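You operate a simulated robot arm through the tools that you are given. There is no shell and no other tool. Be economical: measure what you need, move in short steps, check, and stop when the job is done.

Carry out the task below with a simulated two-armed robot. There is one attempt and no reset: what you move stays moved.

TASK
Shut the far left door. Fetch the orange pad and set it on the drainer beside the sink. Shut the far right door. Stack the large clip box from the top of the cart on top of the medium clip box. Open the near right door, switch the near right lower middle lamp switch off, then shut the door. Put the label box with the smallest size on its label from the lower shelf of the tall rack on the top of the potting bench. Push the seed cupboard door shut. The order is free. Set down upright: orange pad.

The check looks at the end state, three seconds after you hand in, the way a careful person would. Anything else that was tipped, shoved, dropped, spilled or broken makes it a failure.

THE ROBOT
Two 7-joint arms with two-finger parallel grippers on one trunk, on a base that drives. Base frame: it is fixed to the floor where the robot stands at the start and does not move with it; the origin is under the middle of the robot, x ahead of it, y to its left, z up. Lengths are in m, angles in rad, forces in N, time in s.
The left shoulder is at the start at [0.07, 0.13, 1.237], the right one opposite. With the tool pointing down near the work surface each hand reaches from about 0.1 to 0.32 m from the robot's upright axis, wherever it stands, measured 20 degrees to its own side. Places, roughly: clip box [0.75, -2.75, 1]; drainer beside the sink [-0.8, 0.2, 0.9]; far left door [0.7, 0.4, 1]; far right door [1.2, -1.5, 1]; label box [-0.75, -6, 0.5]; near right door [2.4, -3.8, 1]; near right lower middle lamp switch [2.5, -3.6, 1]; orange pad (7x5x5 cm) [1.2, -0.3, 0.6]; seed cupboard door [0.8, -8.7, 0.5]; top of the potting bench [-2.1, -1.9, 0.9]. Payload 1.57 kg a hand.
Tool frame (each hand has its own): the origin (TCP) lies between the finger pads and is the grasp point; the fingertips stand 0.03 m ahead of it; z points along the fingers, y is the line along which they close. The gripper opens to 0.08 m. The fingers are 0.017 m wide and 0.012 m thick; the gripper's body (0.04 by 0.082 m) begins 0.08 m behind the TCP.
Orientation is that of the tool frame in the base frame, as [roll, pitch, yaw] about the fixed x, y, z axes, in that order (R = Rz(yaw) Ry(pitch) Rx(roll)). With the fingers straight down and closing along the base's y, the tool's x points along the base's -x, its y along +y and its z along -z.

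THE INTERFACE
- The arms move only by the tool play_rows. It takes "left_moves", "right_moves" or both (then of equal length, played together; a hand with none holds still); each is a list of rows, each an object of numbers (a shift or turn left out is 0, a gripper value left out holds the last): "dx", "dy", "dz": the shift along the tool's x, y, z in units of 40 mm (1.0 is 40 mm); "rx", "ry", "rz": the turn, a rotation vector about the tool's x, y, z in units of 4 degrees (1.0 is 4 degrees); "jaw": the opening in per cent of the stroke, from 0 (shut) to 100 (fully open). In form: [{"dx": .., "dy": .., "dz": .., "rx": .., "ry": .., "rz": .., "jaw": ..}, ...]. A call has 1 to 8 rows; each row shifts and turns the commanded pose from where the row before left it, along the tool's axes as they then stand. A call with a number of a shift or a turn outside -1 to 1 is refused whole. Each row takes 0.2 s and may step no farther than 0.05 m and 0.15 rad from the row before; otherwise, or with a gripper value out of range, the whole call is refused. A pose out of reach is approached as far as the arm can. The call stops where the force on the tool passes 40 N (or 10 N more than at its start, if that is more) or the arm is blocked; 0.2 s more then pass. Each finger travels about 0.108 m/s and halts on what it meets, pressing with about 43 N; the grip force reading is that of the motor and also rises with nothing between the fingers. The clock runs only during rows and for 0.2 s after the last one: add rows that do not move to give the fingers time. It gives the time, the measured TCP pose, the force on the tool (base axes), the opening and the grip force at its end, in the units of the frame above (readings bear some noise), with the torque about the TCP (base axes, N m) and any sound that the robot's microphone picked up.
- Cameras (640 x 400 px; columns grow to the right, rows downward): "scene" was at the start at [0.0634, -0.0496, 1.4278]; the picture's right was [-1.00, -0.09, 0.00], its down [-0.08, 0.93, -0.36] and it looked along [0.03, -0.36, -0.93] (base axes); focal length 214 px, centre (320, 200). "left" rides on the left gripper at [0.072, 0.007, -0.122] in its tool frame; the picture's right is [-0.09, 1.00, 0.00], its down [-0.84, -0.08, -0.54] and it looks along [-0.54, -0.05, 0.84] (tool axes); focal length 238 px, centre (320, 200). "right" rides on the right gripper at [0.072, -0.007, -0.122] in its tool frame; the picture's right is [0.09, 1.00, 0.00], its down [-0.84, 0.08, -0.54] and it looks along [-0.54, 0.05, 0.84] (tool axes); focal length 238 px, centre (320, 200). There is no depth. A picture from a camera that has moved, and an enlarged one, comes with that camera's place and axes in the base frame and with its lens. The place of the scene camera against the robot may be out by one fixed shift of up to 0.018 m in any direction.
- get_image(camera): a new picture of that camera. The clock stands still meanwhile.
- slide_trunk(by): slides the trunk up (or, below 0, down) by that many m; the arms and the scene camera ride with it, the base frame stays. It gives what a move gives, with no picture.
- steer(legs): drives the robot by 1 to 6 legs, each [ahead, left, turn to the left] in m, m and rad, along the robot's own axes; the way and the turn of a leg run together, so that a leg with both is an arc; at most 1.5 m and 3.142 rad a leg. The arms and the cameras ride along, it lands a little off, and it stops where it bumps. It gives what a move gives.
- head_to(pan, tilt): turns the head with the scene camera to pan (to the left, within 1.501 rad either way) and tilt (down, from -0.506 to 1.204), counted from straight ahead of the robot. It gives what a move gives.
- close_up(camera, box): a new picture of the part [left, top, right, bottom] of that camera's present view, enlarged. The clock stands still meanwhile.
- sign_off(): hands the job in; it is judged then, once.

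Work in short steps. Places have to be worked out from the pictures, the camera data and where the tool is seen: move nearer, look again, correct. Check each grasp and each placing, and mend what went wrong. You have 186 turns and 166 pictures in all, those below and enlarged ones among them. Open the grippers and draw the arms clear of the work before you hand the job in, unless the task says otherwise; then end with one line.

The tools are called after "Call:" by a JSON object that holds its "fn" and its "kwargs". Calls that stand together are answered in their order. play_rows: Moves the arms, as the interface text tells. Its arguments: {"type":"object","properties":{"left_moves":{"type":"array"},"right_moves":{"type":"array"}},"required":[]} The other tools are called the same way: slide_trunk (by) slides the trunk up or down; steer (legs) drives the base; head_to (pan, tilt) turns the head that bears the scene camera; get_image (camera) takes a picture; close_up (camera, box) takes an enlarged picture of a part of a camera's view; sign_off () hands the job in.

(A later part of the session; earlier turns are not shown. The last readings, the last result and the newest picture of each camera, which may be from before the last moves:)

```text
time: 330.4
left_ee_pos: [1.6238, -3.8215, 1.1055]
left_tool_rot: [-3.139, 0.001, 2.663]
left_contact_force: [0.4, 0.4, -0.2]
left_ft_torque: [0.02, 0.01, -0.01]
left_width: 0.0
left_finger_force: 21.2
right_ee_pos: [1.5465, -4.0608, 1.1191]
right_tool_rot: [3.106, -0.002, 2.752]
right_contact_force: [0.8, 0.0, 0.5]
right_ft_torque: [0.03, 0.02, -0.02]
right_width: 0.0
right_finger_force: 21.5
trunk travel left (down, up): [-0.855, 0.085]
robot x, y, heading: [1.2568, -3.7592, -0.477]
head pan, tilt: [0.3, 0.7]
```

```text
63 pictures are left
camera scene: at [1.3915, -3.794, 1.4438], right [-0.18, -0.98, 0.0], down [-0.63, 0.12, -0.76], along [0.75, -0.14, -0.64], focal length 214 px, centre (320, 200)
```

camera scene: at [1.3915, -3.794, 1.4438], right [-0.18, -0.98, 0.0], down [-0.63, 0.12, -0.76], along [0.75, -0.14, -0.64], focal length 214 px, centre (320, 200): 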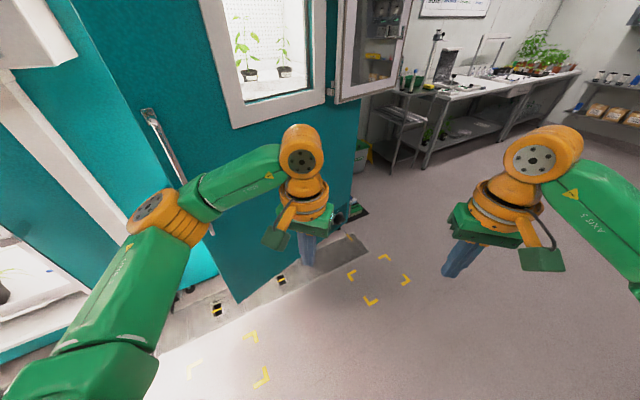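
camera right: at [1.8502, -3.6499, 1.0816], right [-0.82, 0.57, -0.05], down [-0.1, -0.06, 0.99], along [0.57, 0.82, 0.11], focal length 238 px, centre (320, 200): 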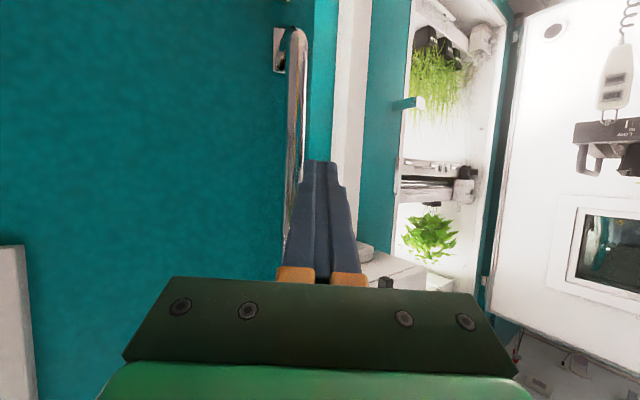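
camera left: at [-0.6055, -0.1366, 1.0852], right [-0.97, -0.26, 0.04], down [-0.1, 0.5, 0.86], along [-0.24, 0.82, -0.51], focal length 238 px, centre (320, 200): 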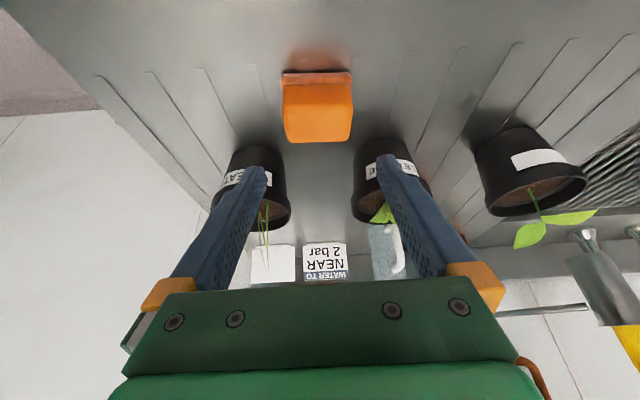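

The door has swung back to ~12°. Re-gripping the bar worked before, so I'll repeat that, this time swinging along the hinge arc with turning. I re-pitch the right hand and retract the left.

Call:
{"fn": "play_rows", "kwargs": {"right_moves": [{"rz": 0.9, "rx": 0.3, "jaw": 100}, {"rz": 0.35, "rx": 0.2}, {"ry": -1, "dx": -0.15}, {"ry": -1, "dx": -0.15}, {"ry": -1, "dx": -0.15}, {"ry": -1, "dx": -0.15}, {"ry": -1, "dx": -0.15}, {"ry": -1, "dx": -0.15}], "left_moves": [{"dx": 0.35}, {"dx": 0.35}, {"dx": 0.35}, {"dx": 0.35}, {"dx": 0.35}, {"dx": 0.35}, {"dx": 0.35}, {"dx": 0.35}]}}

Call:
{"fn": "play_rows", "kwargs": {"right_moves": [{"ry": -1, "dx": -0.15, "dz": 0.1}, {"ry": -1, "dx": -0.15, "dz": 0.1}, {"ry": -1, "dz": 0.3}, {"ry": -1, "dz": 0.3}, {"ry": -1, "dz": 0.3}, {"ry": -1, "dz": 0.3}, {"ry": -1, "dz": 0.3}, {"ry": -1, "dz": 0.3}]}}

Call:
{"fn": "play_rows", "kwargs": {"right_moves": [{"ry": -1, "dz": 0.3}, {"ry": -1, "dz": 0.3}]}}

Call:
{"fn": "steer", "kwargs": {"legs": [[0, 0, 0.78]]}}

```text
time: 332.2
left_ee_pos: [1.5248, -3.7681, 1.1057]
left_tool_rot: [-3.14, 0.002, 2.661]
left_contact_force: [0.0, 0.3, 1.1]
left_ft_torque: [0.02, -0.03, 0.01]
left_width: 0.0
left_finger_force: 21.1
right_ee_pos: [1.5774, -4.0784, 1.1256]
right_tool_rot: [-3.141, 0.416, 2.666]
right_contact_force: [-0.3, 0.8, -0.5]
right_ft_torque: [0.01, 0.02, -0.03]
right_width: 0.0796
right_finger_force: 0.1
trunk travel left (down, up): [-0.855, 0.085]
robot x, y, heading: [1.2548, -3.7646, -0.479]
head pan, tilt: [0.3, 0.7]
```

```text
time: 334.0
left_ee_pos: [1.5232, -3.7695, 1.1047]
left_tool_rot: [-3.14, 0.001, 2.661]
left_contact_force: [0.9, -0.7, -0.5]
left_ft_torque: [0.02, -0.01, 0.01]
left_width: 0.0
left_finger_force: 21.5
right_ee_pos: [1.6323, -4.1064, 1.07]
right_tool_rot: [-3.141, 0.976, 2.666]
right_contact_force: [-0.2, -0.5, 1.3]
right_ft_torque: [0.01, 0.02, -0.03]
right_width: 0.0801
right_finger_force: 0.2
trunk travel left (down, up): [-0.855, 0.085]
robot x, y, heading: [1.2565, -3.7604, -0.482]
head pan, tilt: [0.3, 0.7]
```

```text
time: 334.6
left_ee_pos: [1.5243, -3.769, 1.1051]
left_tool_rot: [-3.14, 0.001, 2.662]
left_contact_force: [-0.3, -0.9, 0.0]
left_ft_torque: [-0.01, 0.0, -0.01]
left_width: 0.0
left_finger_force: 21.5
right_ee_pos: [1.6502, -4.1007, 1.0603]
right_tool_rot: [3.12, 1.073, 2.664]
right_contact_force: [0.3, 0.0, 0.8]
right_ft_torque: [0.02, 0.03, -0.01]
right_width: 0.0803
right_finger_force: 0.1
right hand out of reach, approached as far as the arm can: row 2
trunk travel left (down, up): [-0.855, 0.085]
robot x, y, heading: [1.2551, -3.762, -0.478]
head pan, tilt: [0.3, 0.7]
```

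```text
time: 337.1
left_ee_pos: [1.4511, -3.5783, 1.1045]
left_tool_rot: [-3.138, 0.002, -2.841]
left_contact_force: [0.4, 0.6, -0.1]
left_ft_torque: [0.02, -0.05, -0.04]
left_width: 0.0
left_finger_force: 21.0
right_ee_pos: [1.7755, -3.7263, 1.0602]
right_tool_rot: [3.12, 1.075, -2.841]
right_contact_force: [0.5, 0.8, -0.5]
right_ft_torque: [0.02, 0.01, 0.03]
right_width: 0.0798
right_finger_force: 0.0
trunk travel left (down, up): [-0.855, 0.085]
robot x, y, heading: [1.2555, -3.7597, 0.303]
head pan, tilt: [0.3, 0.7]
```

Now I shift left 0.2 and approach the bar.

Call:
{"fn": "steer", "kwargs": {"legs": [[0, 0.2, 0], [0.22, 0, 0]]}}

Call:
{"fn": "get_image", "kwargs": {"camera": "right"}}

```text
time: 339.9
left_ee_pos: [1.5973, -3.3233, 1.1057]
left_tool_rot: [-3.141, 0.004, -2.841]
left_contact_force: [0.0, 0.1, -0.7]
left_ft_torque: [0.04, -0.01, 0.01]
left_width: 0.0001
left_finger_force: 21.8
right_ee_pos: [1.9224, -3.4695, 1.063]
right_tool_rot: [3.118, 1.077, -2.837]
right_contact_force: [-0.2, 0.4, 0.6]
right_ft_torque: [-0.01, 0.03, 0.02]
right_width: 0.08
right_finger_force: 0.0
trunk travel left (down, up): [-0.855, 0.085]
robot x, y, heading: [1.4055, -3.5057, 0.309]
head pan, tilt: [0.3, 0.7]
```

```text
62 pictures are left
camera right: at [1.7894, -3.5202, 1.0557], right [-0.36, 0.93, -0.07], down [-0.1, 0.04, 0.99], along [0.93, 0.36, 0.08], focal length 238 px, centre (320, 200)
```

right: 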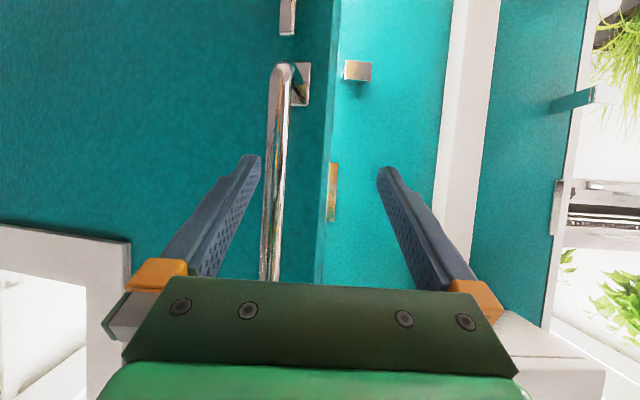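

The bar is 5.5 cm to the right and ~13 cm ahead. I correct and advance.

Call:
{"fn": "steer", "kwargs": {"legs": [[0, -0.058, 0], [0.11, 0, 0]]}}

Call:
{"fn": "get_image", "kwargs": {"camera": "right"}}

```text
time: 341.7
left_ee_pos: [1.7187, -3.3435, 1.1055]
left_tool_rot: [-3.139, 0.005, -2.841]
left_contact_force: [0.1, -0.4, 0.9]
left_ft_torque: [0.03, -0.06, 0.0]
left_width: 0.0
left_finger_force: 21.9
right_ee_pos: [2.0413, -3.4909, 1.0626]
right_tool_rot: [3.128, 1.075, -2.835]
right_contact_force: [-2.6, 3.2, -0.3]
right_ft_torque: [-0.1, -0.17, -0.34]
right_width: 0.0799
right_finger_force: 0.1
trunk travel left (down, up): [-0.855, 0.085]
robot x, y, heading: [1.5281, -3.5271, 0.297]
head pan, tilt: [0.3, 0.7]
```

```text
61 pictures are left
camera right: at [1.9086, -3.5418, 1.0565], right [-0.36, 0.93, -0.07], down [-0.1, 0.04, 0.99], along [0.93, 0.36, 0.08], focal length 238 px, centre (320, 200)
```

right: 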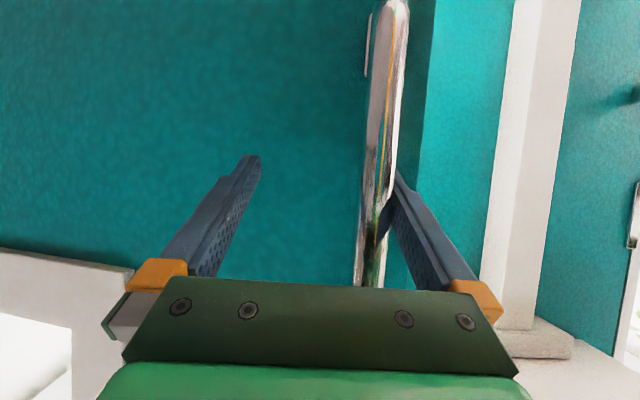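

The bar is inside the jaw near the image-right finger. I shift left 2 cm, advance 1 cm and close.

Call:
{"fn": "steer", "kwargs": {"legs": [[0, 0.025, 0]]}}

Call:
{"fn": "play_rows", "kwargs": {"right_moves": [{"jaw": 0}, {}, {}, {}, {}]}}

Call:
{"fn": "get_image", "kwargs": {"camera": "right"}}

```text
time: 342.5
left_ee_pos: [1.7167, -3.3265, 1.1054]
left_tool_rot: [3.139, 0.002, -2.84]
left_contact_force: [0.0, 0.1, -0.9]
left_ft_torque: [0.09, 0.0, 0.01]
left_width: 0.0001
left_finger_force: 20.7
right_ee_pos: [2.0405, -3.4721, 1.0603]
right_tool_rot: [3.112, 1.074, -2.847]
right_contact_force: [0.4, -0.4, -0.2]
right_ft_torque: [0.05, -0.02, 0.06]
right_width: 0.0802
right_finger_force: 0.0
trunk travel left (down, up): [-0.855, 0.085]
robot x, y, heading: [1.5207, -3.5026, 0.301]
head pan, tilt: [0.3, 0.7]
```

```text
time: 343.7
left_ee_pos: [1.7118, -3.3122, 1.1032]
left_tool_rot: [-3.13, 0.0, -2.839]
left_contact_force: [-0.3, -1.3, -0.7]
left_ft_torque: [0.0, -0.02, 0.0]
left_width: 0.0001
left_finger_force: 21.0
right_ee_pos: [2.0348, -3.4578, 1.0601]
right_tool_rot: [3.139, 1.07, -2.82]
right_contact_force: [-14.8, 20.9, -15.4]
right_ft_torque: [0.08, -0.31, 0.09]
right_width: 0.02
right_finger_force: 34.1
trunk travel left (down, up): [-0.855, 0.085]
robot x, y, heading: [1.5177, -3.5042, 0.302]
head pan, tilt: [0.3, 0.7]
```

```text
60 pictures are left
camera right: at [1.9024, -3.5092, 1.0551], right [-0.36, 0.93, -0.08], down [-0.09, 0.05, 0.99], along [0.93, 0.37, 0.07], focal length 238 px, centre (320, 200)
```

right: 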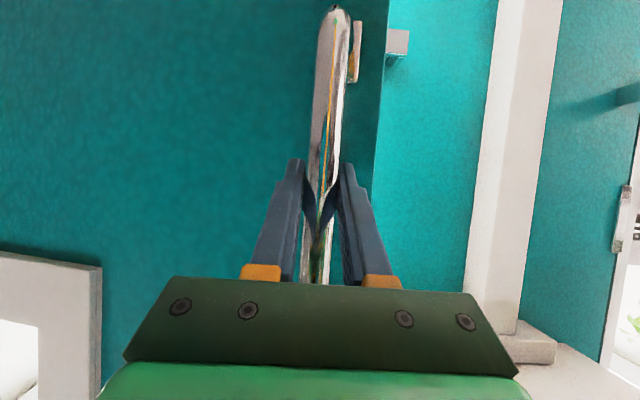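

Gripped again. I swing along the hinge arc: back-right with left turn in small legs.

Call:
{"fn": "steer", "kwargs": {"legs": [[-0.155, -0.111, 0.15], [-0.155, -0.111, 0.15]]}}

Call:
{"fn": "get_image", "kwargs": {"camera": "scene"}}

```text
time: 346.4
left_ee_pos: [1.4759, -3.6016, 1.1045]
left_tool_rot: [-3.14, -0.002, -2.542]
left_contact_force: [0.0, 0.8, 0.5]
left_ft_torque: [0.0, 0.04, -0.02]
left_width: 0.0003
left_finger_force: 21.0
right_ee_pos: [1.8277, -3.6487, 1.0609]
right_tool_rot: [3.12, 1.076, -2.541]
right_contact_force: [4.8, -0.9, 2.5]
right_ft_torque: [-0.33, -0.25, 0.07]
right_width: 0.0203
right_finger_force: 33.7
trunk travel left (down, up): [-0.855, 0.085]
robot x, y, heading: [1.3384, -3.8353, 0.606]
head pan, tilt: [0.3, 0.7]
```

```text
59 pictures are left
camera scene: at [1.4436, -3.7341, 1.4437], right [0.78, -0.62, 0.0], down [-0.4, -0.51, -0.76], along [0.47, 0.6, -0.65], focal length 214 px, centre (320, 200)
```

scene: 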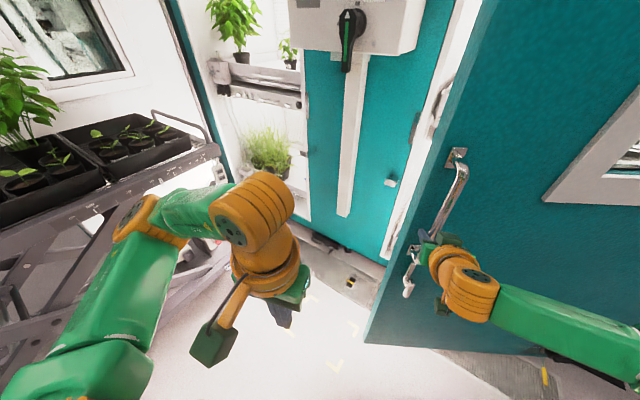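

Works smoothly. I continue the arc.

Call:
{"fn": "steer", "kwargs": {"legs": [[-0.155, -0.111, 0.15], [-0.155, -0.111, 0.15], [-0.155, -0.111, 0.15], [-0.155, -0.111, 0.15]]}}

Call:
{"fn": "get_image", "kwargs": {"camera": "scene"}}

```text
time: 349.6
left_ee_pos: [1.3246, -3.9643, 1.1048]
left_tool_rot: [3.141, -0.007, -2.229]
left_contact_force: [0.4, -0.4, 0.2]
left_ft_torque: [-0.02, -0.03, -0.01]
left_width: 0.0001
left_finger_force: 21.3
right_ee_pos: [1.6795, -3.9015, 1.0607]
right_tool_rot: [3.127, 1.08, -2.24]
right_contact_force: [11.5, -2.4, -10.5]
right_ft_torque: [0.32, -0.84, 0.12]
right_width: 0.0203
right_finger_force: 33.6
trunk travel left (down, up): [-0.855, 0.085]
robot x, y, heading: [1.2634, -4.2277, 0.915]
head pan, tilt: [0.3, 0.7]
stopped in leg 3: the force on the tool passed its limit at 42 N (the readings are from after the stop); the commanded pose is now the measured one
```

```text
58 pictures are left
camera scene: at [1.339, -4.1, 1.4431], right [0.94, -0.35, 0.0], down [-0.23, -0.61, -0.76], along [0.27, 0.71, -0.65], focal length 214 px, centre (320, 200)
```

scene: 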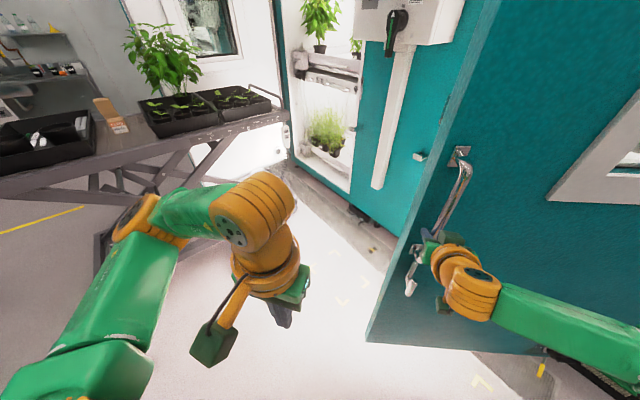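

About 50° open now. I continue the arc.

Call:
{"fn": "steer", "kwargs": {"legs": [[-0.15, -0.115, 0.15], [-0.15, -0.115, 0.15], [-0.15, -0.115, 0.15], [-0.15, -0.115, 0.15]]}}

Call:
{"fn": "get_image", "kwargs": {"camera": "scene"}}

```text
time: 354.6
left_ee_pos: [1.375, -4.6889, 1.104]
left_tool_rot: [-3.139, -0.007, -1.632]
left_contact_force: [-0.2, 0.7, -0.1]
left_ft_torque: [-0.01, 0.0, -0.02]
left_width: 0.0
left_finger_force: 21.6
right_ee_pos: [1.63, -4.4351, 1.063]
right_tool_rot: [3.127, 1.084, -1.638]
right_contact_force: [-4.3, 1.5, -18.2]
right_ft_torque: [-0.01, -0.33, 0.09]
right_width: 0.02
right_finger_force: 33.7
trunk travel left (down, up): [-0.855, 0.085]
robot x, y, heading: [1.4779, -4.9462, 1.507]
head pan, tilt: [0.3, 0.7]
```

```text
57 pictures are left
camera scene: at [1.4664, -4.7962, 1.443], right [0.97, 0.24, 0.0], down [0.15, -0.63, -0.76], along [-0.18, 0.74, -0.65], focal length 214 px, centre (320, 200)
```

scene: 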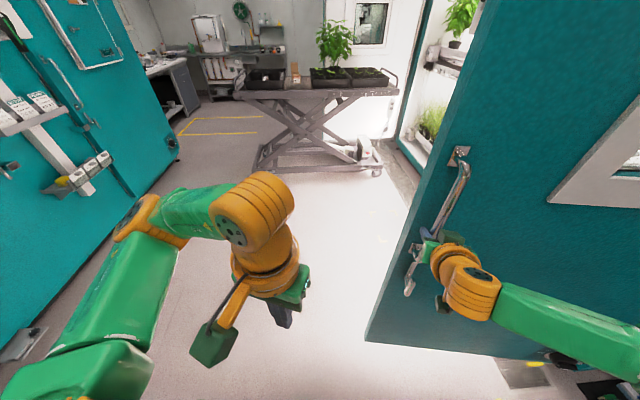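

About 83° open. I release, back off, and drive around the door edge to face the opening.

Call:
{"fn": "play_rows", "kwargs": {"right_moves": [{"jaw": 100}, {}, {}, {}]}}

Call:
{"fn": "steer", "kwargs": {"legs": [[-0.13, 0, 0], [0, 0.4, 0], [0, 0, -1.2], [0, 1.08, 0]]}}

Call:
{"fn": "head_to", "kwargs": {"pan": 0, "tilt": 0.25}}

Call:
{"fn": "get_image", "kwargs": {"camera": "scene"}}

```text
time: 355.6
left_ee_pos: [1.3758, -4.6958, 1.105]
left_tool_rot: [-3.139, 0.002, -1.631]
left_contact_force: [-0.1, 0.0, 0.6]
left_ft_torque: [-0.02, 0.01, -0.01]
left_width: 0.0
left_finger_force: 21.3
right_ee_pos: [1.6323, -4.4445, 1.0669]
right_tool_rot: [3.121, 1.091, -1.641]
right_contact_force: [-0.6, 0.5, 0.3]
right_ft_torque: [0.01, -0.02, 0.0]
right_width: 0.0798
right_finger_force: 0.0
trunk travel left (down, up): [-0.855, 0.085]
robot x, y, heading: [1.4785, -4.9411, 1.507]
head pan, tilt: [0.3, 0.7]
```

```text
time: 367.1
left_ee_pos: [0.9404, -3.8448, 1.1048]
left_tool_rot: [-3.14, 0.002, -2.835]
left_contact_force: [0.5, 0.0, 0.1]
left_ft_torque: [0.01, -0.03, -0.01]
left_width: 0.0
left_finger_force: 21.1
right_ee_pos: [1.2676, -3.992, 1.066]
right_tool_rot: [3.121, 1.095, -2.846]
right_contact_force: [-0.2, 0.5, 0.1]
right_ft_torque: [0.0, 0.0, -0.02]
right_width: 0.0799
right_finger_force: 0.0
trunk travel left (down, up): [-0.855, 0.085]
robot x, y, heading: [0.7472, -4.0242, 0.303]
head pan, tilt: [0.3, 0.7]
```

```text
time: 368.0
left_ee_pos: [0.9404, -3.8433, 1.1059]
left_tool_rot: [-3.14, 0.001, -2.836]
left_contact_force: [0.3, 0.1, 0.9]
left_ft_torque: [-0.01, 0.0, -0.04]
left_width: 0.0
left_finger_force: 21.4
right_ee_pos: [1.2675, -3.9917, 1.0669]
right_tool_rot: [3.122, 1.093, -2.845]
right_contact_force: [0.7, -0.1, -0.2]
right_ft_torque: [0.05, -0.01, 0.03]
right_width: 0.0801
right_finger_force: 0.0
trunk travel left (down, up): [-0.855, 0.085]
robot x, y, heading: [0.7454, -4.0295, 0.308]
head pan, tilt: [0.0, 0.25]
```

```text
56 pictures are left
camera scene: at [0.889, -3.978, 1.4846], right [0.3, -0.95, 0.0], down [-0.24, -0.07, -0.97], along [0.92, 0.29, -0.25], focal length 214 px, centre (320, 200)
```

scene: 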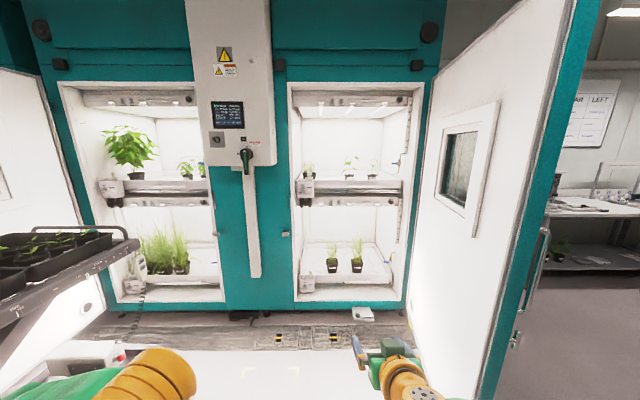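

Great – the chamber is open. I zoom in on the lamp bars to find the switches.

Call:
{"fn": "close_up", "kwargs": {"camera": "scene", "box": [285, 75, 425, 305]}}

Call:
{"fn": "close_up", "kwargs": {"camera": "scene", "box": [290, 170, 410, 215]}}

```text
1.74 times, centred on (355, 190) of scene
camera zoom: at [0.889, -3.978, 1.4846], right [0.3, -0.95, 0.0], down [-0.24, -0.07, -0.97], along [0.92, 0.29, -0.25], focal length 373 px, centre (259, 217)
```

zoom: 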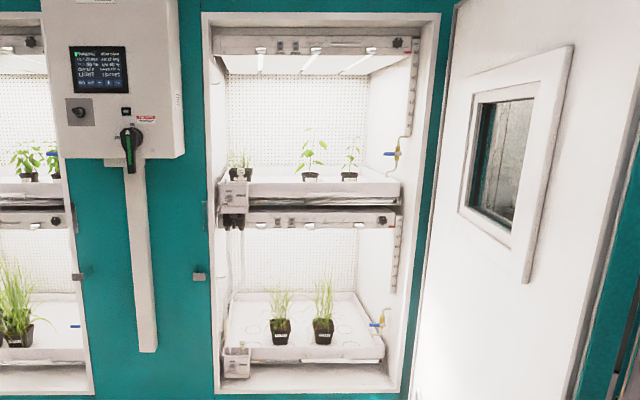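

```text
5.33 times, centred on (350, 192) of scene
camera zoom: at [0.889, -3.978, 1.4846], right [0.3, -0.95, 0.0], down [-0.24, -0.07, -0.97], along [0.92, 0.29, -0.25], focal length 1144 px, centre (160, 240)
```

zoom: 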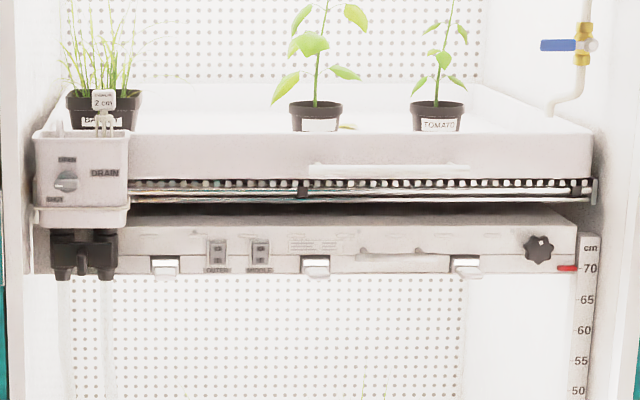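

The lower bar has two rockers, OUTER and MIDDLE; MIDDLE is at about (2.50,-3.63,1.04). I close the jaw, drive in 0.85 m and look closely.

Call:
{"fn": "play_rows", "kwargs": {"right_moves": [{"jaw": 0}, {}, {}, {}]}}

Call:
{"fn": "steer", "kwargs": {"legs": [[0.85, -0.02, 0]]}}

Call:
{"fn": "get_image", "kwargs": {"camera": "right"}}

Call:
{"fn": "get_image", "kwargs": {"camera": "scene"}}

```text
time: 369.0
left_ee_pos: [0.9401, -3.8431, 1.1061]
left_tool_rot: [-3.14, 0.002, -2.837]
left_contact_force: [0.6, 0.1, 0.2]
left_ft_torque: [0.0, -0.02, 0.0]
left_width: 0.0001
left_finger_force: 21.2
right_ee_pos: [1.2671, -3.9909, 1.0667]
right_tool_rot: [3.123, 1.09, -2.846]
right_contact_force: [-0.9, 0.0, 1.2]
right_ft_torque: [0.01, 0.0, -0.01]
right_width: 0.0
right_finger_force: 21.4
trunk travel left (down, up): [-0.855, 0.085]
robot x, y, heading: [0.7451, -4.0304, 0.305]
head pan, tilt: [0.0, 0.25]
```

```text
time: 373.5
left_ee_pos: [1.7656, -3.6168, 1.1056]
left_tool_rot: [-3.139, 0.002, -2.854]
left_contact_force: [-0.2, -0.6, -0.5]
left_ft_torque: [0.01, 0.02, 0.0]
left_width: 0.0
left_finger_force: 20.9
right_ee_pos: [2.0916, -3.7722, 1.0672]
right_tool_rot: [3.122, 1.094, -2.863]
right_contact_force: [0.3, -0.5, -0.7]
right_ft_torque: [-0.03, 0.03, 0.0]
right_width: 0.0
right_finger_force: 21.4
trunk travel left (down, up): [-0.855, 0.085]
robot x, y, heading: [1.5687, -3.7957, 0.289]
head pan, tilt: [0.0, 0.25]
```

```text
53 pictures are left
camera right: at [1.9566, -3.8179, 1.0586], right [-0.33, 0.94, -0.07], down [-0.11, 0.04, 0.99], along [0.94, 0.34, 0.09], focal length 238 px, centre (320, 200)
```

right: 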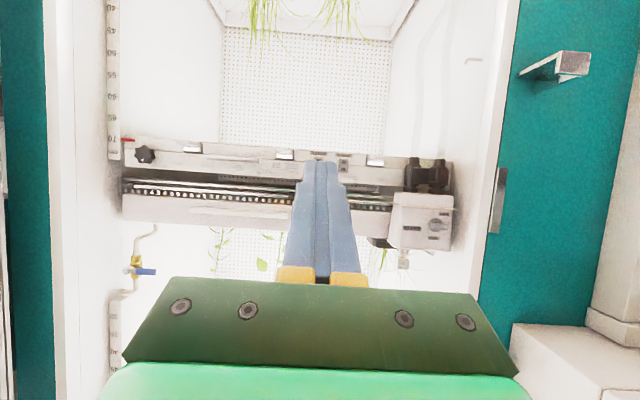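

```text
52 pictures are left
camera scene: at [1.7114, -3.7511, 1.4848], right [0.28, -0.96, 0.0], down [-0.24, -0.07, -0.97], along [0.93, 0.27, -0.25], focal length 214 px, centre (320, 200)
```

scene: 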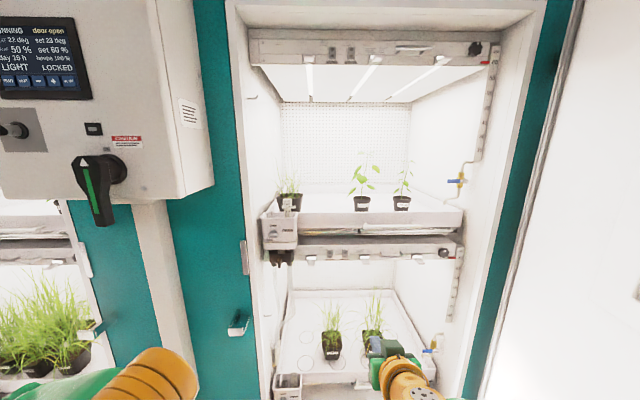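

Call:
{"fn": "close_up", "kwargs": {"camera": "scene", "box": [300, 230, 400, 270]}}

Call:
{"fn": "close_up", "kwargs": {"camera": "right", "box": [280, 130, 400, 200]}}

```text
6.40 times, centred on (350, 250) of scene
camera zoom: at [1.7114, -3.7511, 1.4848], right [0.28, -0.96, 0.0], down [-0.24, -0.07, -0.97], along [0.93, 0.27, -0.25], focal length 1373 px, centre (128, -120)
```

zoom: 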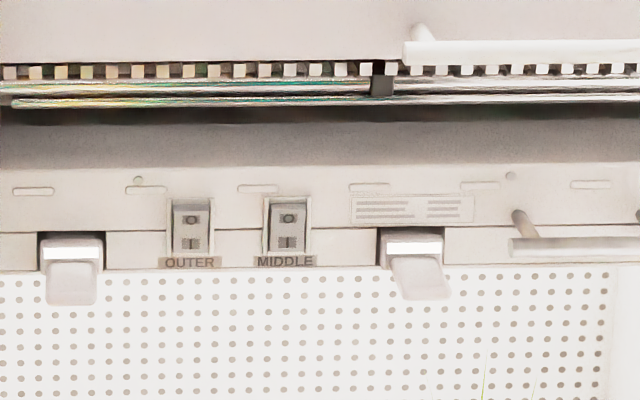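

```text
5.33 times, centred on (340, 165) of right
camera zoom: at [1.9566, -3.8179, 1.0586], right [-0.33, 0.94, -0.07], down [-0.11, 0.04, 0.99], along [0.94, 0.34, 0.09], focal length 1271 px, centre (213, 387)
```

zoom: 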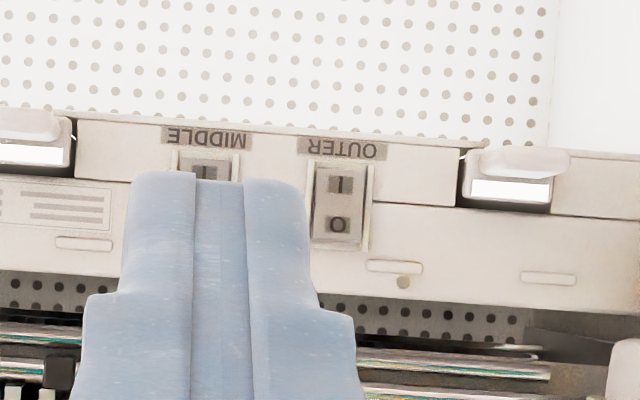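

Each rocker has O on top, I below; MIDDLE's O is at about (2.52,-3.625,1.031). I lower the trunk 27 mm and drive closer, slightly left.

Call:
{"fn": "slide_trunk", "kwargs": {"by": -0.027}}

Call:
{"fn": "steer", "kwargs": {"legs": [[0.32, 0.017, 0]]}}

Call:
{"fn": "close_up", "kwargs": {"camera": "right", "box": [220, 80, 420, 220]}}

Call:
{"fn": "head_to", "kwargs": {"pan": -0.1, "tilt": 0.6}}

Call:
{"fn": "get_image", "kwargs": {"camera": "scene"}}

```text
time: 374.2
left_ee_pos: [1.7647, -3.6175, 1.0767]
left_tool_rot: [-3.141, 0.001, -2.854]
left_contact_force: [-0.5, -0.8, 0.0]
left_ft_torque: [0.01, -0.01, 0.01]
left_width: 0.0
left_finger_force: 21.1
right_ee_pos: [2.0908, -3.7698, 1.04]
right_tool_rot: [3.12, 1.093, -2.862]
right_contact_force: [0.1, 0.0, -0.5]
right_ft_torque: [0.0, 0.05, -0.01]
right_width: 0.0003
right_finger_force: 21.2
trunk travel left (down, up): [-0.828, 0.112]
robot x, y, heading: [1.5665, -3.802, 0.285]
head pan, tilt: [0.0, 0.25]
```

```text
time: 376.4
left_ee_pos: [2.068, -3.5096, 1.0793]
left_tool_rot: [-3.141, 0.005, -2.853]
left_contact_force: [-1.1, 0.5, -0.1]
left_ft_torque: [0.01, 0.03, -0.03]
left_width: 0.0
left_finger_force: 21.4
right_ee_pos: [2.3931, -3.6637, 1.0408]
right_tool_rot: [3.122, 1.094, -2.863]
right_contact_force: [-0.9, 0.7, 0.1]
right_ft_torque: [-0.04, 0.0, 0.02]
right_width: 0.0
right_finger_force: 21.0
trunk travel left (down, up): [-0.828, 0.112]
robot x, y, heading: [1.8696, -3.6905, 0.289]
head pan, tilt: [0.0, 0.25]
```

```text
2.86 times, centred on (320, 150) of right
camera zoom: at [2.2593, -3.7107, 1.0319], right [-0.33, 0.94, -0.07], down [-0.11, 0.04, 0.99], along [0.94, 0.34, 0.09], focal length 681 px, centre (320, 343)
```

zoom: 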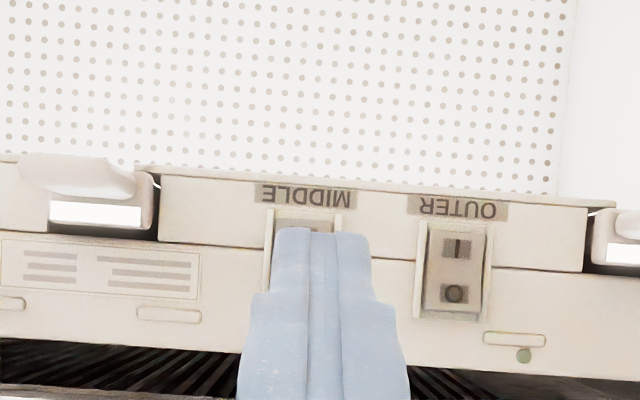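

```text
time: 377.2
left_ee_pos: [2.0698, -3.5085, 1.0782]
left_tool_rot: [-3.139, -0.002, -2.855]
left_contact_force: [0.2, -0.3, 0.0]
left_ft_torque: [0.04, -0.01, 0.0]
left_width: 0.0002
left_finger_force: 21.3
right_ee_pos: [2.3948, -3.6638, 1.0395]
right_tool_rot: [3.125, 1.093, -2.863]
right_contact_force: [-0.7, 0.9, 0.0]
right_ft_torque: [-0.01, 0.02, -0.05]
right_width: 0.0
right_finger_force: 21.2
trunk travel left (down, up): [-0.828, 0.112]
robot x, y, heading: [1.8688, -3.6885, 0.287]
head pan, tilt: [-0.099, 0.6]
```

```text
48 pictures are left
camera scene: at [2.0137, -3.653, 1.4254], right [0.19, -0.98, 0.0], down [-0.55, -0.11, -0.83], along [0.81, 0.15, -0.56], focal length 214 px, centre (320, 200)
```

scene: 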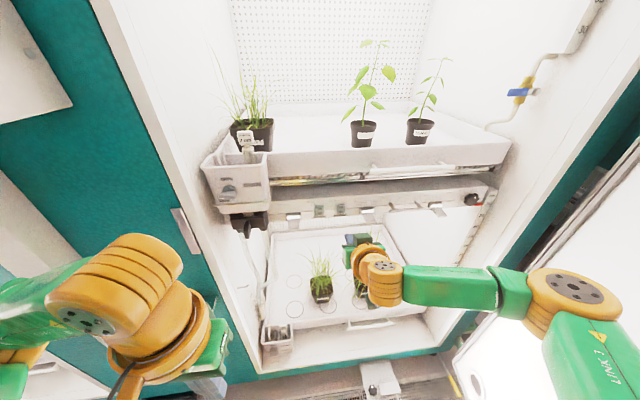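

Alignment is within ~3 mm; the gap to the rocker's O is ~10 cm. I drive 8 cm, then press with the arm.

Call:
{"fn": "steer", "kwargs": {"legs": [[0.075, 0.002, 0]]}}

Call:
{"fn": "close_up", "kwargs": {"camera": "right", "box": [240, 100, 420, 230]}}

```text
time: 378.2
left_ee_pos: [2.1361, -3.4878, 1.0787]
left_tool_rot: [-3.14, 0.003, -2.853]
left_contact_force: [0.2, -0.1, 0.0]
left_ft_torque: [0.01, -0.01, -0.03]
left_width: 0.0
left_finger_force: 21.7
right_ee_pos: [2.4622, -3.6415, 1.043]
right_tool_rot: [3.123, 1.097, -2.861]
right_contact_force: [0.0, -0.3, 0.7]
right_ft_torque: [0.01, -0.05, -0.03]
right_width: 0.0
right_finger_force: 21.2
trunk travel left (down, up): [-0.828, 0.112]
robot x, y, heading: [1.9433, -3.6709, 0.287]
head pan, tilt: [-0.099, 0.6]
```

```text
3.08 times, centred on (330, 165) of right
camera zoom: at [2.3279, -3.6881, 1.0332], right [-0.33, 0.94, -0.07], down [-0.12, 0.04, 0.99], along [0.94, 0.34, 0.1], focal length 733 px, centre (289, 308)
```

zoom: 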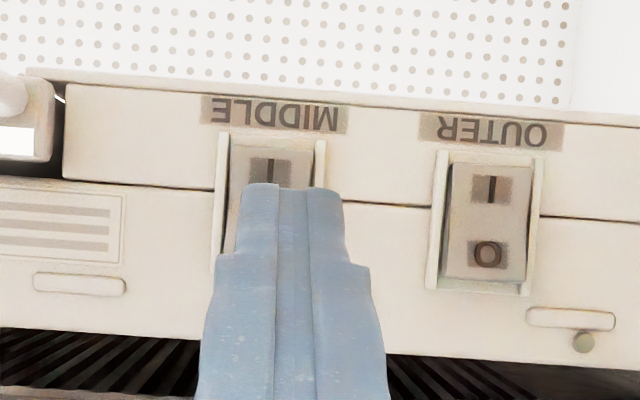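

Tip faces the O half; 3 mm right correction and then I press forward slowly with the arm.

Call:
{"fn": "play_rows", "kwargs": {"right_moves": [{"dy": -0.08}, {"dz": 0.2, "dx": -0.1}, {"dz": 0.2, "dx": -0.1}, {"dz": 0.2, "dx": -0.1}, {"dz": 0.13, "dx": -0.07}, {"dz": 0.13, "dx": -0.07}, {"dz": 0.13, "dx": -0.07}]}}

Call:
{"fn": "close_up", "kwargs": {"camera": "right", "box": [240, 80, 420, 210]}}

```text
time: 379.8
left_ee_pos: [2.1349, -3.489, 1.0798]
left_tool_rot: [-3.138, 0.008, -2.854]
left_contact_force: [-0.3, -0.3, 0.2]
left_ft_torque: [0.01, -0.02, 0.03]
left_width: 0.0002
left_finger_force: 20.8
right_ee_pos: [2.5034, -3.631, 1.0406]
right_tool_rot: [3.123, 1.094, -2.862]
right_contact_force: [-18.0, -6.0, -6.2]
right_ft_torque: [-0.09, 0.28, 0.07]
right_width: 0.0001
right_finger_force: 21.4
trunk travel left (down, up): [-0.828, 0.112]
robot x, y, heading: [1.9444, -3.666, 0.291]
head pan, tilt: [-0.099, 0.6]
```

```text
3.08 times, centred on (330, 145) of right
camera zoom: at [2.3697, -3.6789, 1.0324], right [-0.33, 0.94, -0.07], down [-0.11, 0.04, 0.99], along [0.94, 0.34, 0.1], focal length 733 px, centre (289, 369)
```

zoom: 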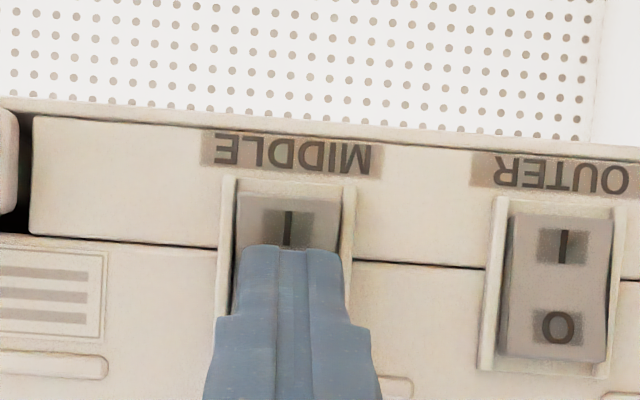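

Contact with 18 N. I press a bit more.

Call:
{"fn": "play_rows", "kwargs": {"right_moves": [{"dz": 0.13, "dx": -0.07}, {"dz": 0.13, "dx": -0.07}, {"dz": 0.13, "dx": -0.07}]}}

Call:
{"fn": "play_rows", "kwargs": {"right_moves": [{"dz": -0.9, "dx": 0.46}, {"dz": -0.9, "dx": 0.46}]}}

Call:
{"fn": "steer", "kwargs": {"legs": [[-0.12, 0.0, 0]]}}

Call:
{"fn": "get_image", "kwargs": {"camera": "scene"}}

Call:
{"fn": "close_up", "kwargs": {"camera": "scene", "box": [280, 170, 460, 280]}}

```text
time: 380.4
left_ee_pos: [2.1292, -3.4902, 1.0816]
left_tool_rot: [-3.141, 0.011, -2.856]
left_contact_force: [-0.1, 0.4, 1.4]
left_ft_torque: [-0.03, -0.02, 0.0]
left_width: 0.0
left_finger_force: 21.4
right_ee_pos: [2.5038, -3.6321, 1.0444]
right_tool_rot: [3.12, 1.095, -2.864]
right_contact_force: [-21.8, -8.2, 7.3]
right_ft_torque: [-0.04, -0.11, 0.02]
right_width: 0.0
right_finger_force: 21.6
trunk travel left (down, up): [-0.828, 0.112]
robot x, y, heading: [1.939, -3.6682, 0.287]
head pan, tilt: [-0.099, 0.6]
stopped in row 2 (right hand): the force on the tool passed its limit at 42 N (the readings are from after the stop); the commanded pose is now the measured one
```

```text
time: 381.0
left_ee_pos: [2.1356, -3.487, 1.08]
left_tool_rot: [-3.139, 0.007, -2.853]
left_contact_force: [-0.5, -0.2, 0.1]
left_ft_torque: [0.0, 0.01, 0.04]
left_width: 0.0001
left_finger_force: 21.2
right_ee_pos: [2.4346, -3.6533, 1.0413]
right_tool_rot: [3.121, 1.091, -2.865]
right_contact_force: [-0.1, -0.1, -1.2]
right_ft_torque: [0.02, -0.02, 0.01]
right_width: 0.0001
right_finger_force: 21.7
trunk travel left (down, up): [-0.828, 0.112]
robot x, y, heading: [1.9424, -3.669, 0.288]
head pan, tilt: [-0.099, 0.6]
```

```text
time: 382.2
left_ee_pos: [2.0274, -3.5203, 1.0766]
left_tool_rot: [-3.14, -0.003, -2.855]
left_contact_force: [-0.5, -0.4, 0.5]
left_ft_torque: [-0.04, 0.04, 0.01]
left_width: 0.0
left_finger_force: 21.4
right_ee_pos: [2.3246, -3.6849, 1.0364]
right_tool_rot: [3.123, 1.082, -2.863]
right_contact_force: [0.1, -0.4, 0.1]
right_ft_torque: [0.0, -0.01, -0.04]
right_width: 0.0002
right_finger_force: 21.6
trunk travel left (down, up): [-0.828, 0.112]
robot x, y, heading: [1.8245, -3.7003, 0.286]
head pan, tilt: [-0.099, 0.6]
```

```text
45 pictures are left
camera scene: at [1.9714, -3.6636, 1.4251], right [0.19, -0.98, 0.0], down [-0.56, -0.11, -0.82], along [0.81, 0.15, -0.57], focal length 214 px, centre (320, 200)
```

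scene: 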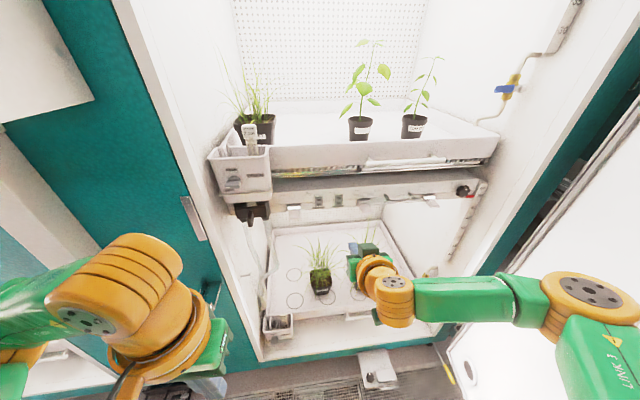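

```text
3.56 times, centred on (370, 225) of scene
camera zoom: at [1.9714, -3.6636, 1.4251], right [0.19, -0.98, 0.0], down [-0.56, -0.11, -0.82], along [0.81, 0.15, -0.57], focal length 763 px, centre (142, 111)
```

zoom: 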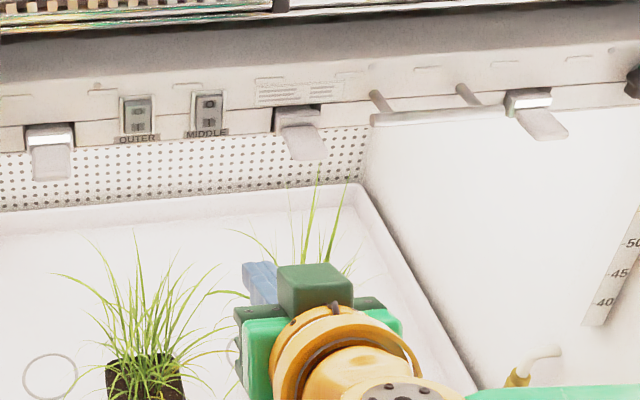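

The middle lamp is off now (others lit). I back out, go around the open door, and get the hand on its outer side.

Call:
{"fn": "steer", "kwargs": {"legs": [[-1.1, 0, 0.019], [0, -0.8, 0], [0.22, 0, 0]]}}

Call:
{"fn": "head_to", "kwargs": {"pan": 0.1, "tilt": 0.5}}

Call:
{"fn": "get_image", "kwargs": {"camera": "scene"}}

```text
time: 393.0
left_ee_pos: [1.4044, -4.5252, 1.079]
left_tool_rot: [-3.14, 0.004, -2.842]
left_contact_force: [0.2, -0.5, 0.5]
left_ft_torque: [0.05, -0.04, 0.01]
left_width: 0.0001
left_finger_force: 21.4
right_ee_pos: [1.7048, -4.6879, 1.0392]
right_tool_rot: [3.123, 1.087, -2.85]
right_contact_force: [0.3, -0.5, -0.7]
right_ft_torque: [0.02, -0.02, -0.01]
right_width: 0.0
right_finger_force: 21.0
trunk travel left (down, up): [-0.828, 0.112]
robot x, y, heading: [1.2111, -4.7094, 0.3]
head pan, tilt: [-0.099, 0.6]
```

```text
time: 393.7
left_ee_pos: [1.4078, -4.525, 1.0775]
left_tool_rot: [-3.14, 0.001, -2.841]
left_contact_force: [-0.3, -0.1, 0.0]
left_ft_torque: [0.05, 0.01, 0.06]
left_width: 0.0
left_finger_force: 21.7
right_ee_pos: [1.7081, -4.6872, 1.0383]
right_tool_rot: [3.123, 1.085, -2.85]
right_contact_force: [0.1, 0.2, -0.2]
right_ft_torque: [-0.03, -0.01, 0.0]
right_width: 0.0
right_finger_force: 21.5
trunk travel left (down, up): [-0.828, 0.112]
robot x, y, heading: [1.2088, -4.7074, 0.3]
head pan, tilt: [0.099, 0.499]
```

```text
43 pictures are left
camera scene: at [1.351, -4.6523, 1.4344], right [0.39, -0.92, 0.0], down [-0.44, -0.19, -0.88], along [0.81, 0.34, -0.48], focal length 214 px, centre (320, 200)
```

scene: 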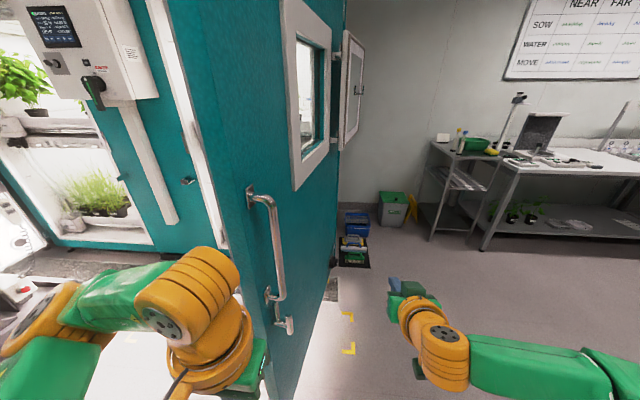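

The hand is on the outer side. I go ahead 0.2 m and sweep left to swing the door shut.

Call:
{"fn": "steer", "kwargs": {"legs": [[0.2, 0, 0], [0, 0.6, 0]]}}

Call:
{"fn": "get_image", "kwargs": {"camera": "scene"}}

```text
time: 395.3
left_ee_pos: [1.5709, -4.4688, 1.0801]
left_tool_rot: [-3.137, 0.017, -2.834]
left_contact_force: [-0.1, -0.6, -0.2]
left_ft_torque: [0.02, -0.03, -0.02]
left_width: 0.0001
left_finger_force: 21.8
right_ee_pos: [1.8739, -4.6284, 1.0479]
right_tool_rot: [3.129, 1.102, -2.836]
right_contact_force: [0.4, -0.4, 0.0]
right_ft_torque: [0.04, 0.0, 0.01]
right_width: 0.0001
right_finger_force: 21.1
trunk travel left (down, up): [-0.828, 0.112]
robot x, y, heading: [1.3921, -4.6488, 0.305]
head pan, tilt: [0.099, 0.499]
stopped in leg 1: the robot was blocked; the commanded pose is now the measured one
```

```text
42 pictures are left
camera scene: at [1.5102, -4.5969, 1.4365], right [0.4, -0.92, 0.01], down [-0.43, -0.19, -0.89], along [0.81, 0.35, -0.47], focal length 214 px, centre (320, 200)
```

scene: 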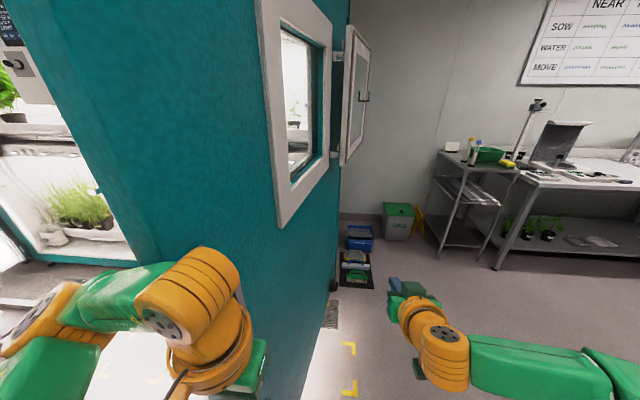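

Blocked slightly at the left arm. I back 5 cm and sweep left.

Call:
{"fn": "steer", "kwargs": {"legs": [[-0.05, 0, 0], [0, 0.6, 0]]}}

Call:
{"fn": "get_image", "kwargs": {"camera": "scene"}}

```text
time: 398.2
left_ee_pos: [1.4405, -4.1438, 1.0774]
left_tool_rot: [3.128, -0.007, -2.838]
left_contact_force: [0.5, -1.2, -0.3]
left_ft_torque: [0.08, 0.0, -0.02]
left_width: 0.0
left_finger_force: 21.3
right_ee_pos: [1.746, -4.3062, 1.0382]
right_tool_rot: [3.083, 1.091, -2.893]
right_contact_force: [17.0, -6.1, -4.0]
right_ft_torque: [0.92, 0.07, 0.78]
right_width: 0.0001
right_finger_force: 21.1
trunk travel left (down, up): [-0.828, 0.112]
robot x, y, heading: [1.2358, -4.3114, 0.296]
head pan, tilt: [0.099, 0.499]
stopped in leg 2: the force on the tool passed its limit at 47 N (the readings are from after the stop); the commanded pose is now the measured one
```

```text
41 pictures are left
camera scene: at [1.3878, -4.2761, 1.4336], right [0.39, -0.92, -0.02], down [-0.45, -0.18, -0.88], along [0.8, 0.35, -0.48], focal length 214 px, centre (320, 200)
```

scene: 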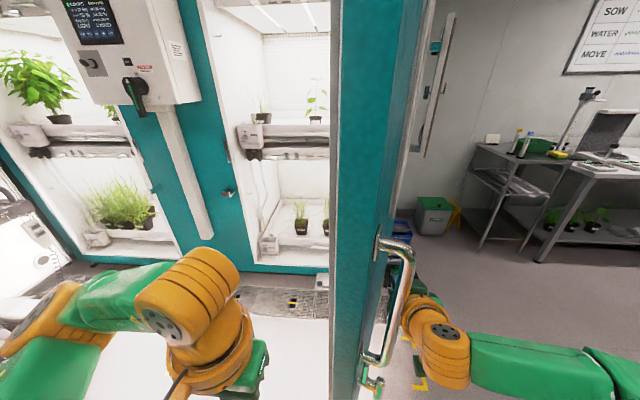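

The hand is against the outside by the handle. I keep sweeping left.

Call:
{"fn": "steer", "kwargs": {"legs": [[0, -0.04, 0], [0, 0.5, 0]]}}

Call:
{"fn": "steer", "kwargs": {"legs": [[0, 0.4, 0]]}}

Call:
{"fn": "get_image", "kwargs": {"camera": "scene"}}

```text
time: 401.6
left_ee_pos: [1.2918, -3.6867, 1.0786]
left_tool_rot: [3.14, 0.0, -2.838]
left_contact_force: [0.2, -0.7, 0.7]
left_ft_torque: [0.03, 0.02, -0.02]
left_width: 0.0
left_finger_force: 21.6
right_ee_pos: [1.5964, -3.8496, 1.0415]
right_tool_rot: [3.113, 1.096, -2.861]
right_contact_force: [0.6, 0.4, 0.6]
right_ft_torque: [0.05, 0.02, 0.03]
right_width: 0.0002
right_finger_force: 21.4
trunk travel left (down, up): [-0.828, 0.112]
robot x, y, heading: [1.0973, -3.8692, 0.305]
head pan, tilt: [0.099, 0.499]
```

```text
time: 404.1
left_ee_pos: [1.1722, -3.3077, 1.0783]
left_tool_rot: [-3.141, -0.003, -2.839]
left_contact_force: [-1.1, 0.4, -0.6]
left_ft_torque: [0.0, 0.0, -0.02]
left_width: 0.0002
left_finger_force: 21.0
right_ee_pos: [1.478, -3.4714, 1.0421]
right_tool_rot: [3.113, 1.096, -2.865]
right_contact_force: [-0.3, 0.1, 0.0]
right_ft_torque: [0.0, -0.04, 0.0]
right_width: 0.0
right_finger_force: 21.1
trunk travel left (down, up): [-0.828, 0.112]
robot x, y, heading: [0.9739, -3.4919, 0.303]
head pan, tilt: [0.099, 0.499]
```

```text
40 pictures are left
camera scene: at [1.1169, -3.4359, 1.4345], right [0.39, -0.92, 0.0], down [-0.44, -0.19, -0.88], along [0.81, 0.34, -0.48], focal length 214 px, centre (320, 200)
```

scene: 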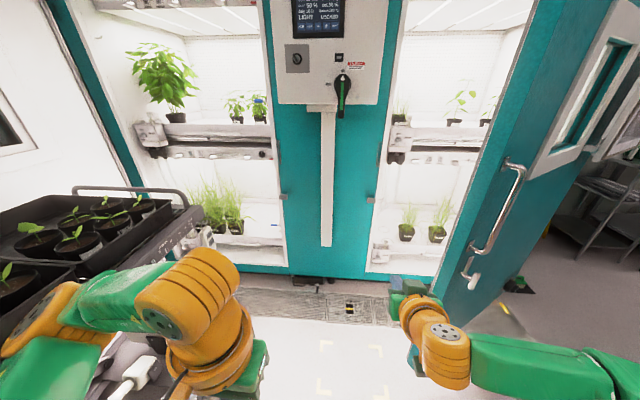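

Door swung to ~36°. I shift right 0.4 m and push it shut straight ahead.

Call:
{"fn": "steer", "kwargs": {"legs": [[0, -0.4, 0], [0.5, 0, 0]]}}

Call:
{"fn": "steer", "kwargs": {"legs": [[0.5, 0, 0]]}}

Call:
{"fn": "get_image", "kwargs": {"camera": "scene"}}

```text
time: 409.1
left_ee_pos: [1.766, -3.5426, 1.078]
left_tool_rot: [-3.14, -0.001, -2.844]
left_contact_force: [0.2, -0.5, -0.5]
left_ft_torque: [0.01, -0.04, 0.01]
left_width: 0.0
left_finger_force: 21.6
right_ee_pos: [2.0696, -3.7069, 1.0425]
right_tool_rot: [3.118, 1.097, -2.867]
right_contact_force: [-0.2, 1.0, 0.2]
right_ft_torque: [-0.01, 0.0, 0.02]
right_width: 0.0
right_finger_force: 21.9
trunk travel left (down, up): [-0.828, 0.112]
robot x, y, heading: [1.572, -3.7258, 0.295]
head pan, tilt: [0.099, 0.499]
```

```text
time: 411.1
left_ee_pos: [2.0274, -3.4631, 1.079]
left_tool_rot: [-3.14, 0.004, -2.845]
left_contact_force: [0.6, -0.6, 0.2]
left_ft_torque: [-0.02, 0.01, 0.0]
left_width: 0.0
left_finger_force: 21.3
right_ee_pos: [2.3264, -3.6283, 1.0446]
right_tool_rot: [3.118, 1.096, -2.862]
right_contact_force: [-11.2, -3.6, 3.2]
right_ft_torque: [0.13, -0.02, 0.05]
right_width: 0.0001
right_finger_force: 20.8
trunk travel left (down, up): [-0.828, 0.112]
robot x, y, heading: [1.8373, -3.642, 0.297]
head pan, tilt: [0.099, 0.499]
stopped in leg 1: the force on the tool passed its limit at 322 N (the readings are from after the stop); the commanded pose is now the measured one
```

```text
39 pictures are left
camera scene: at [1.9672, -3.5905, 1.4353], right [0.38, -0.92, 0.0], down [-0.44, -0.18, -0.88], along [0.81, 0.34, -0.47], focal length 214 px, centre (320, 200)
```

scene: 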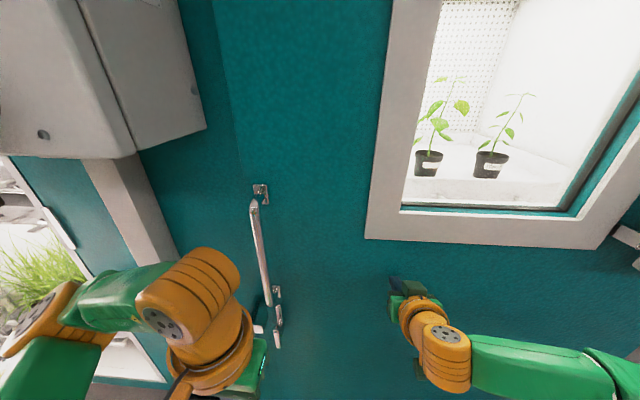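

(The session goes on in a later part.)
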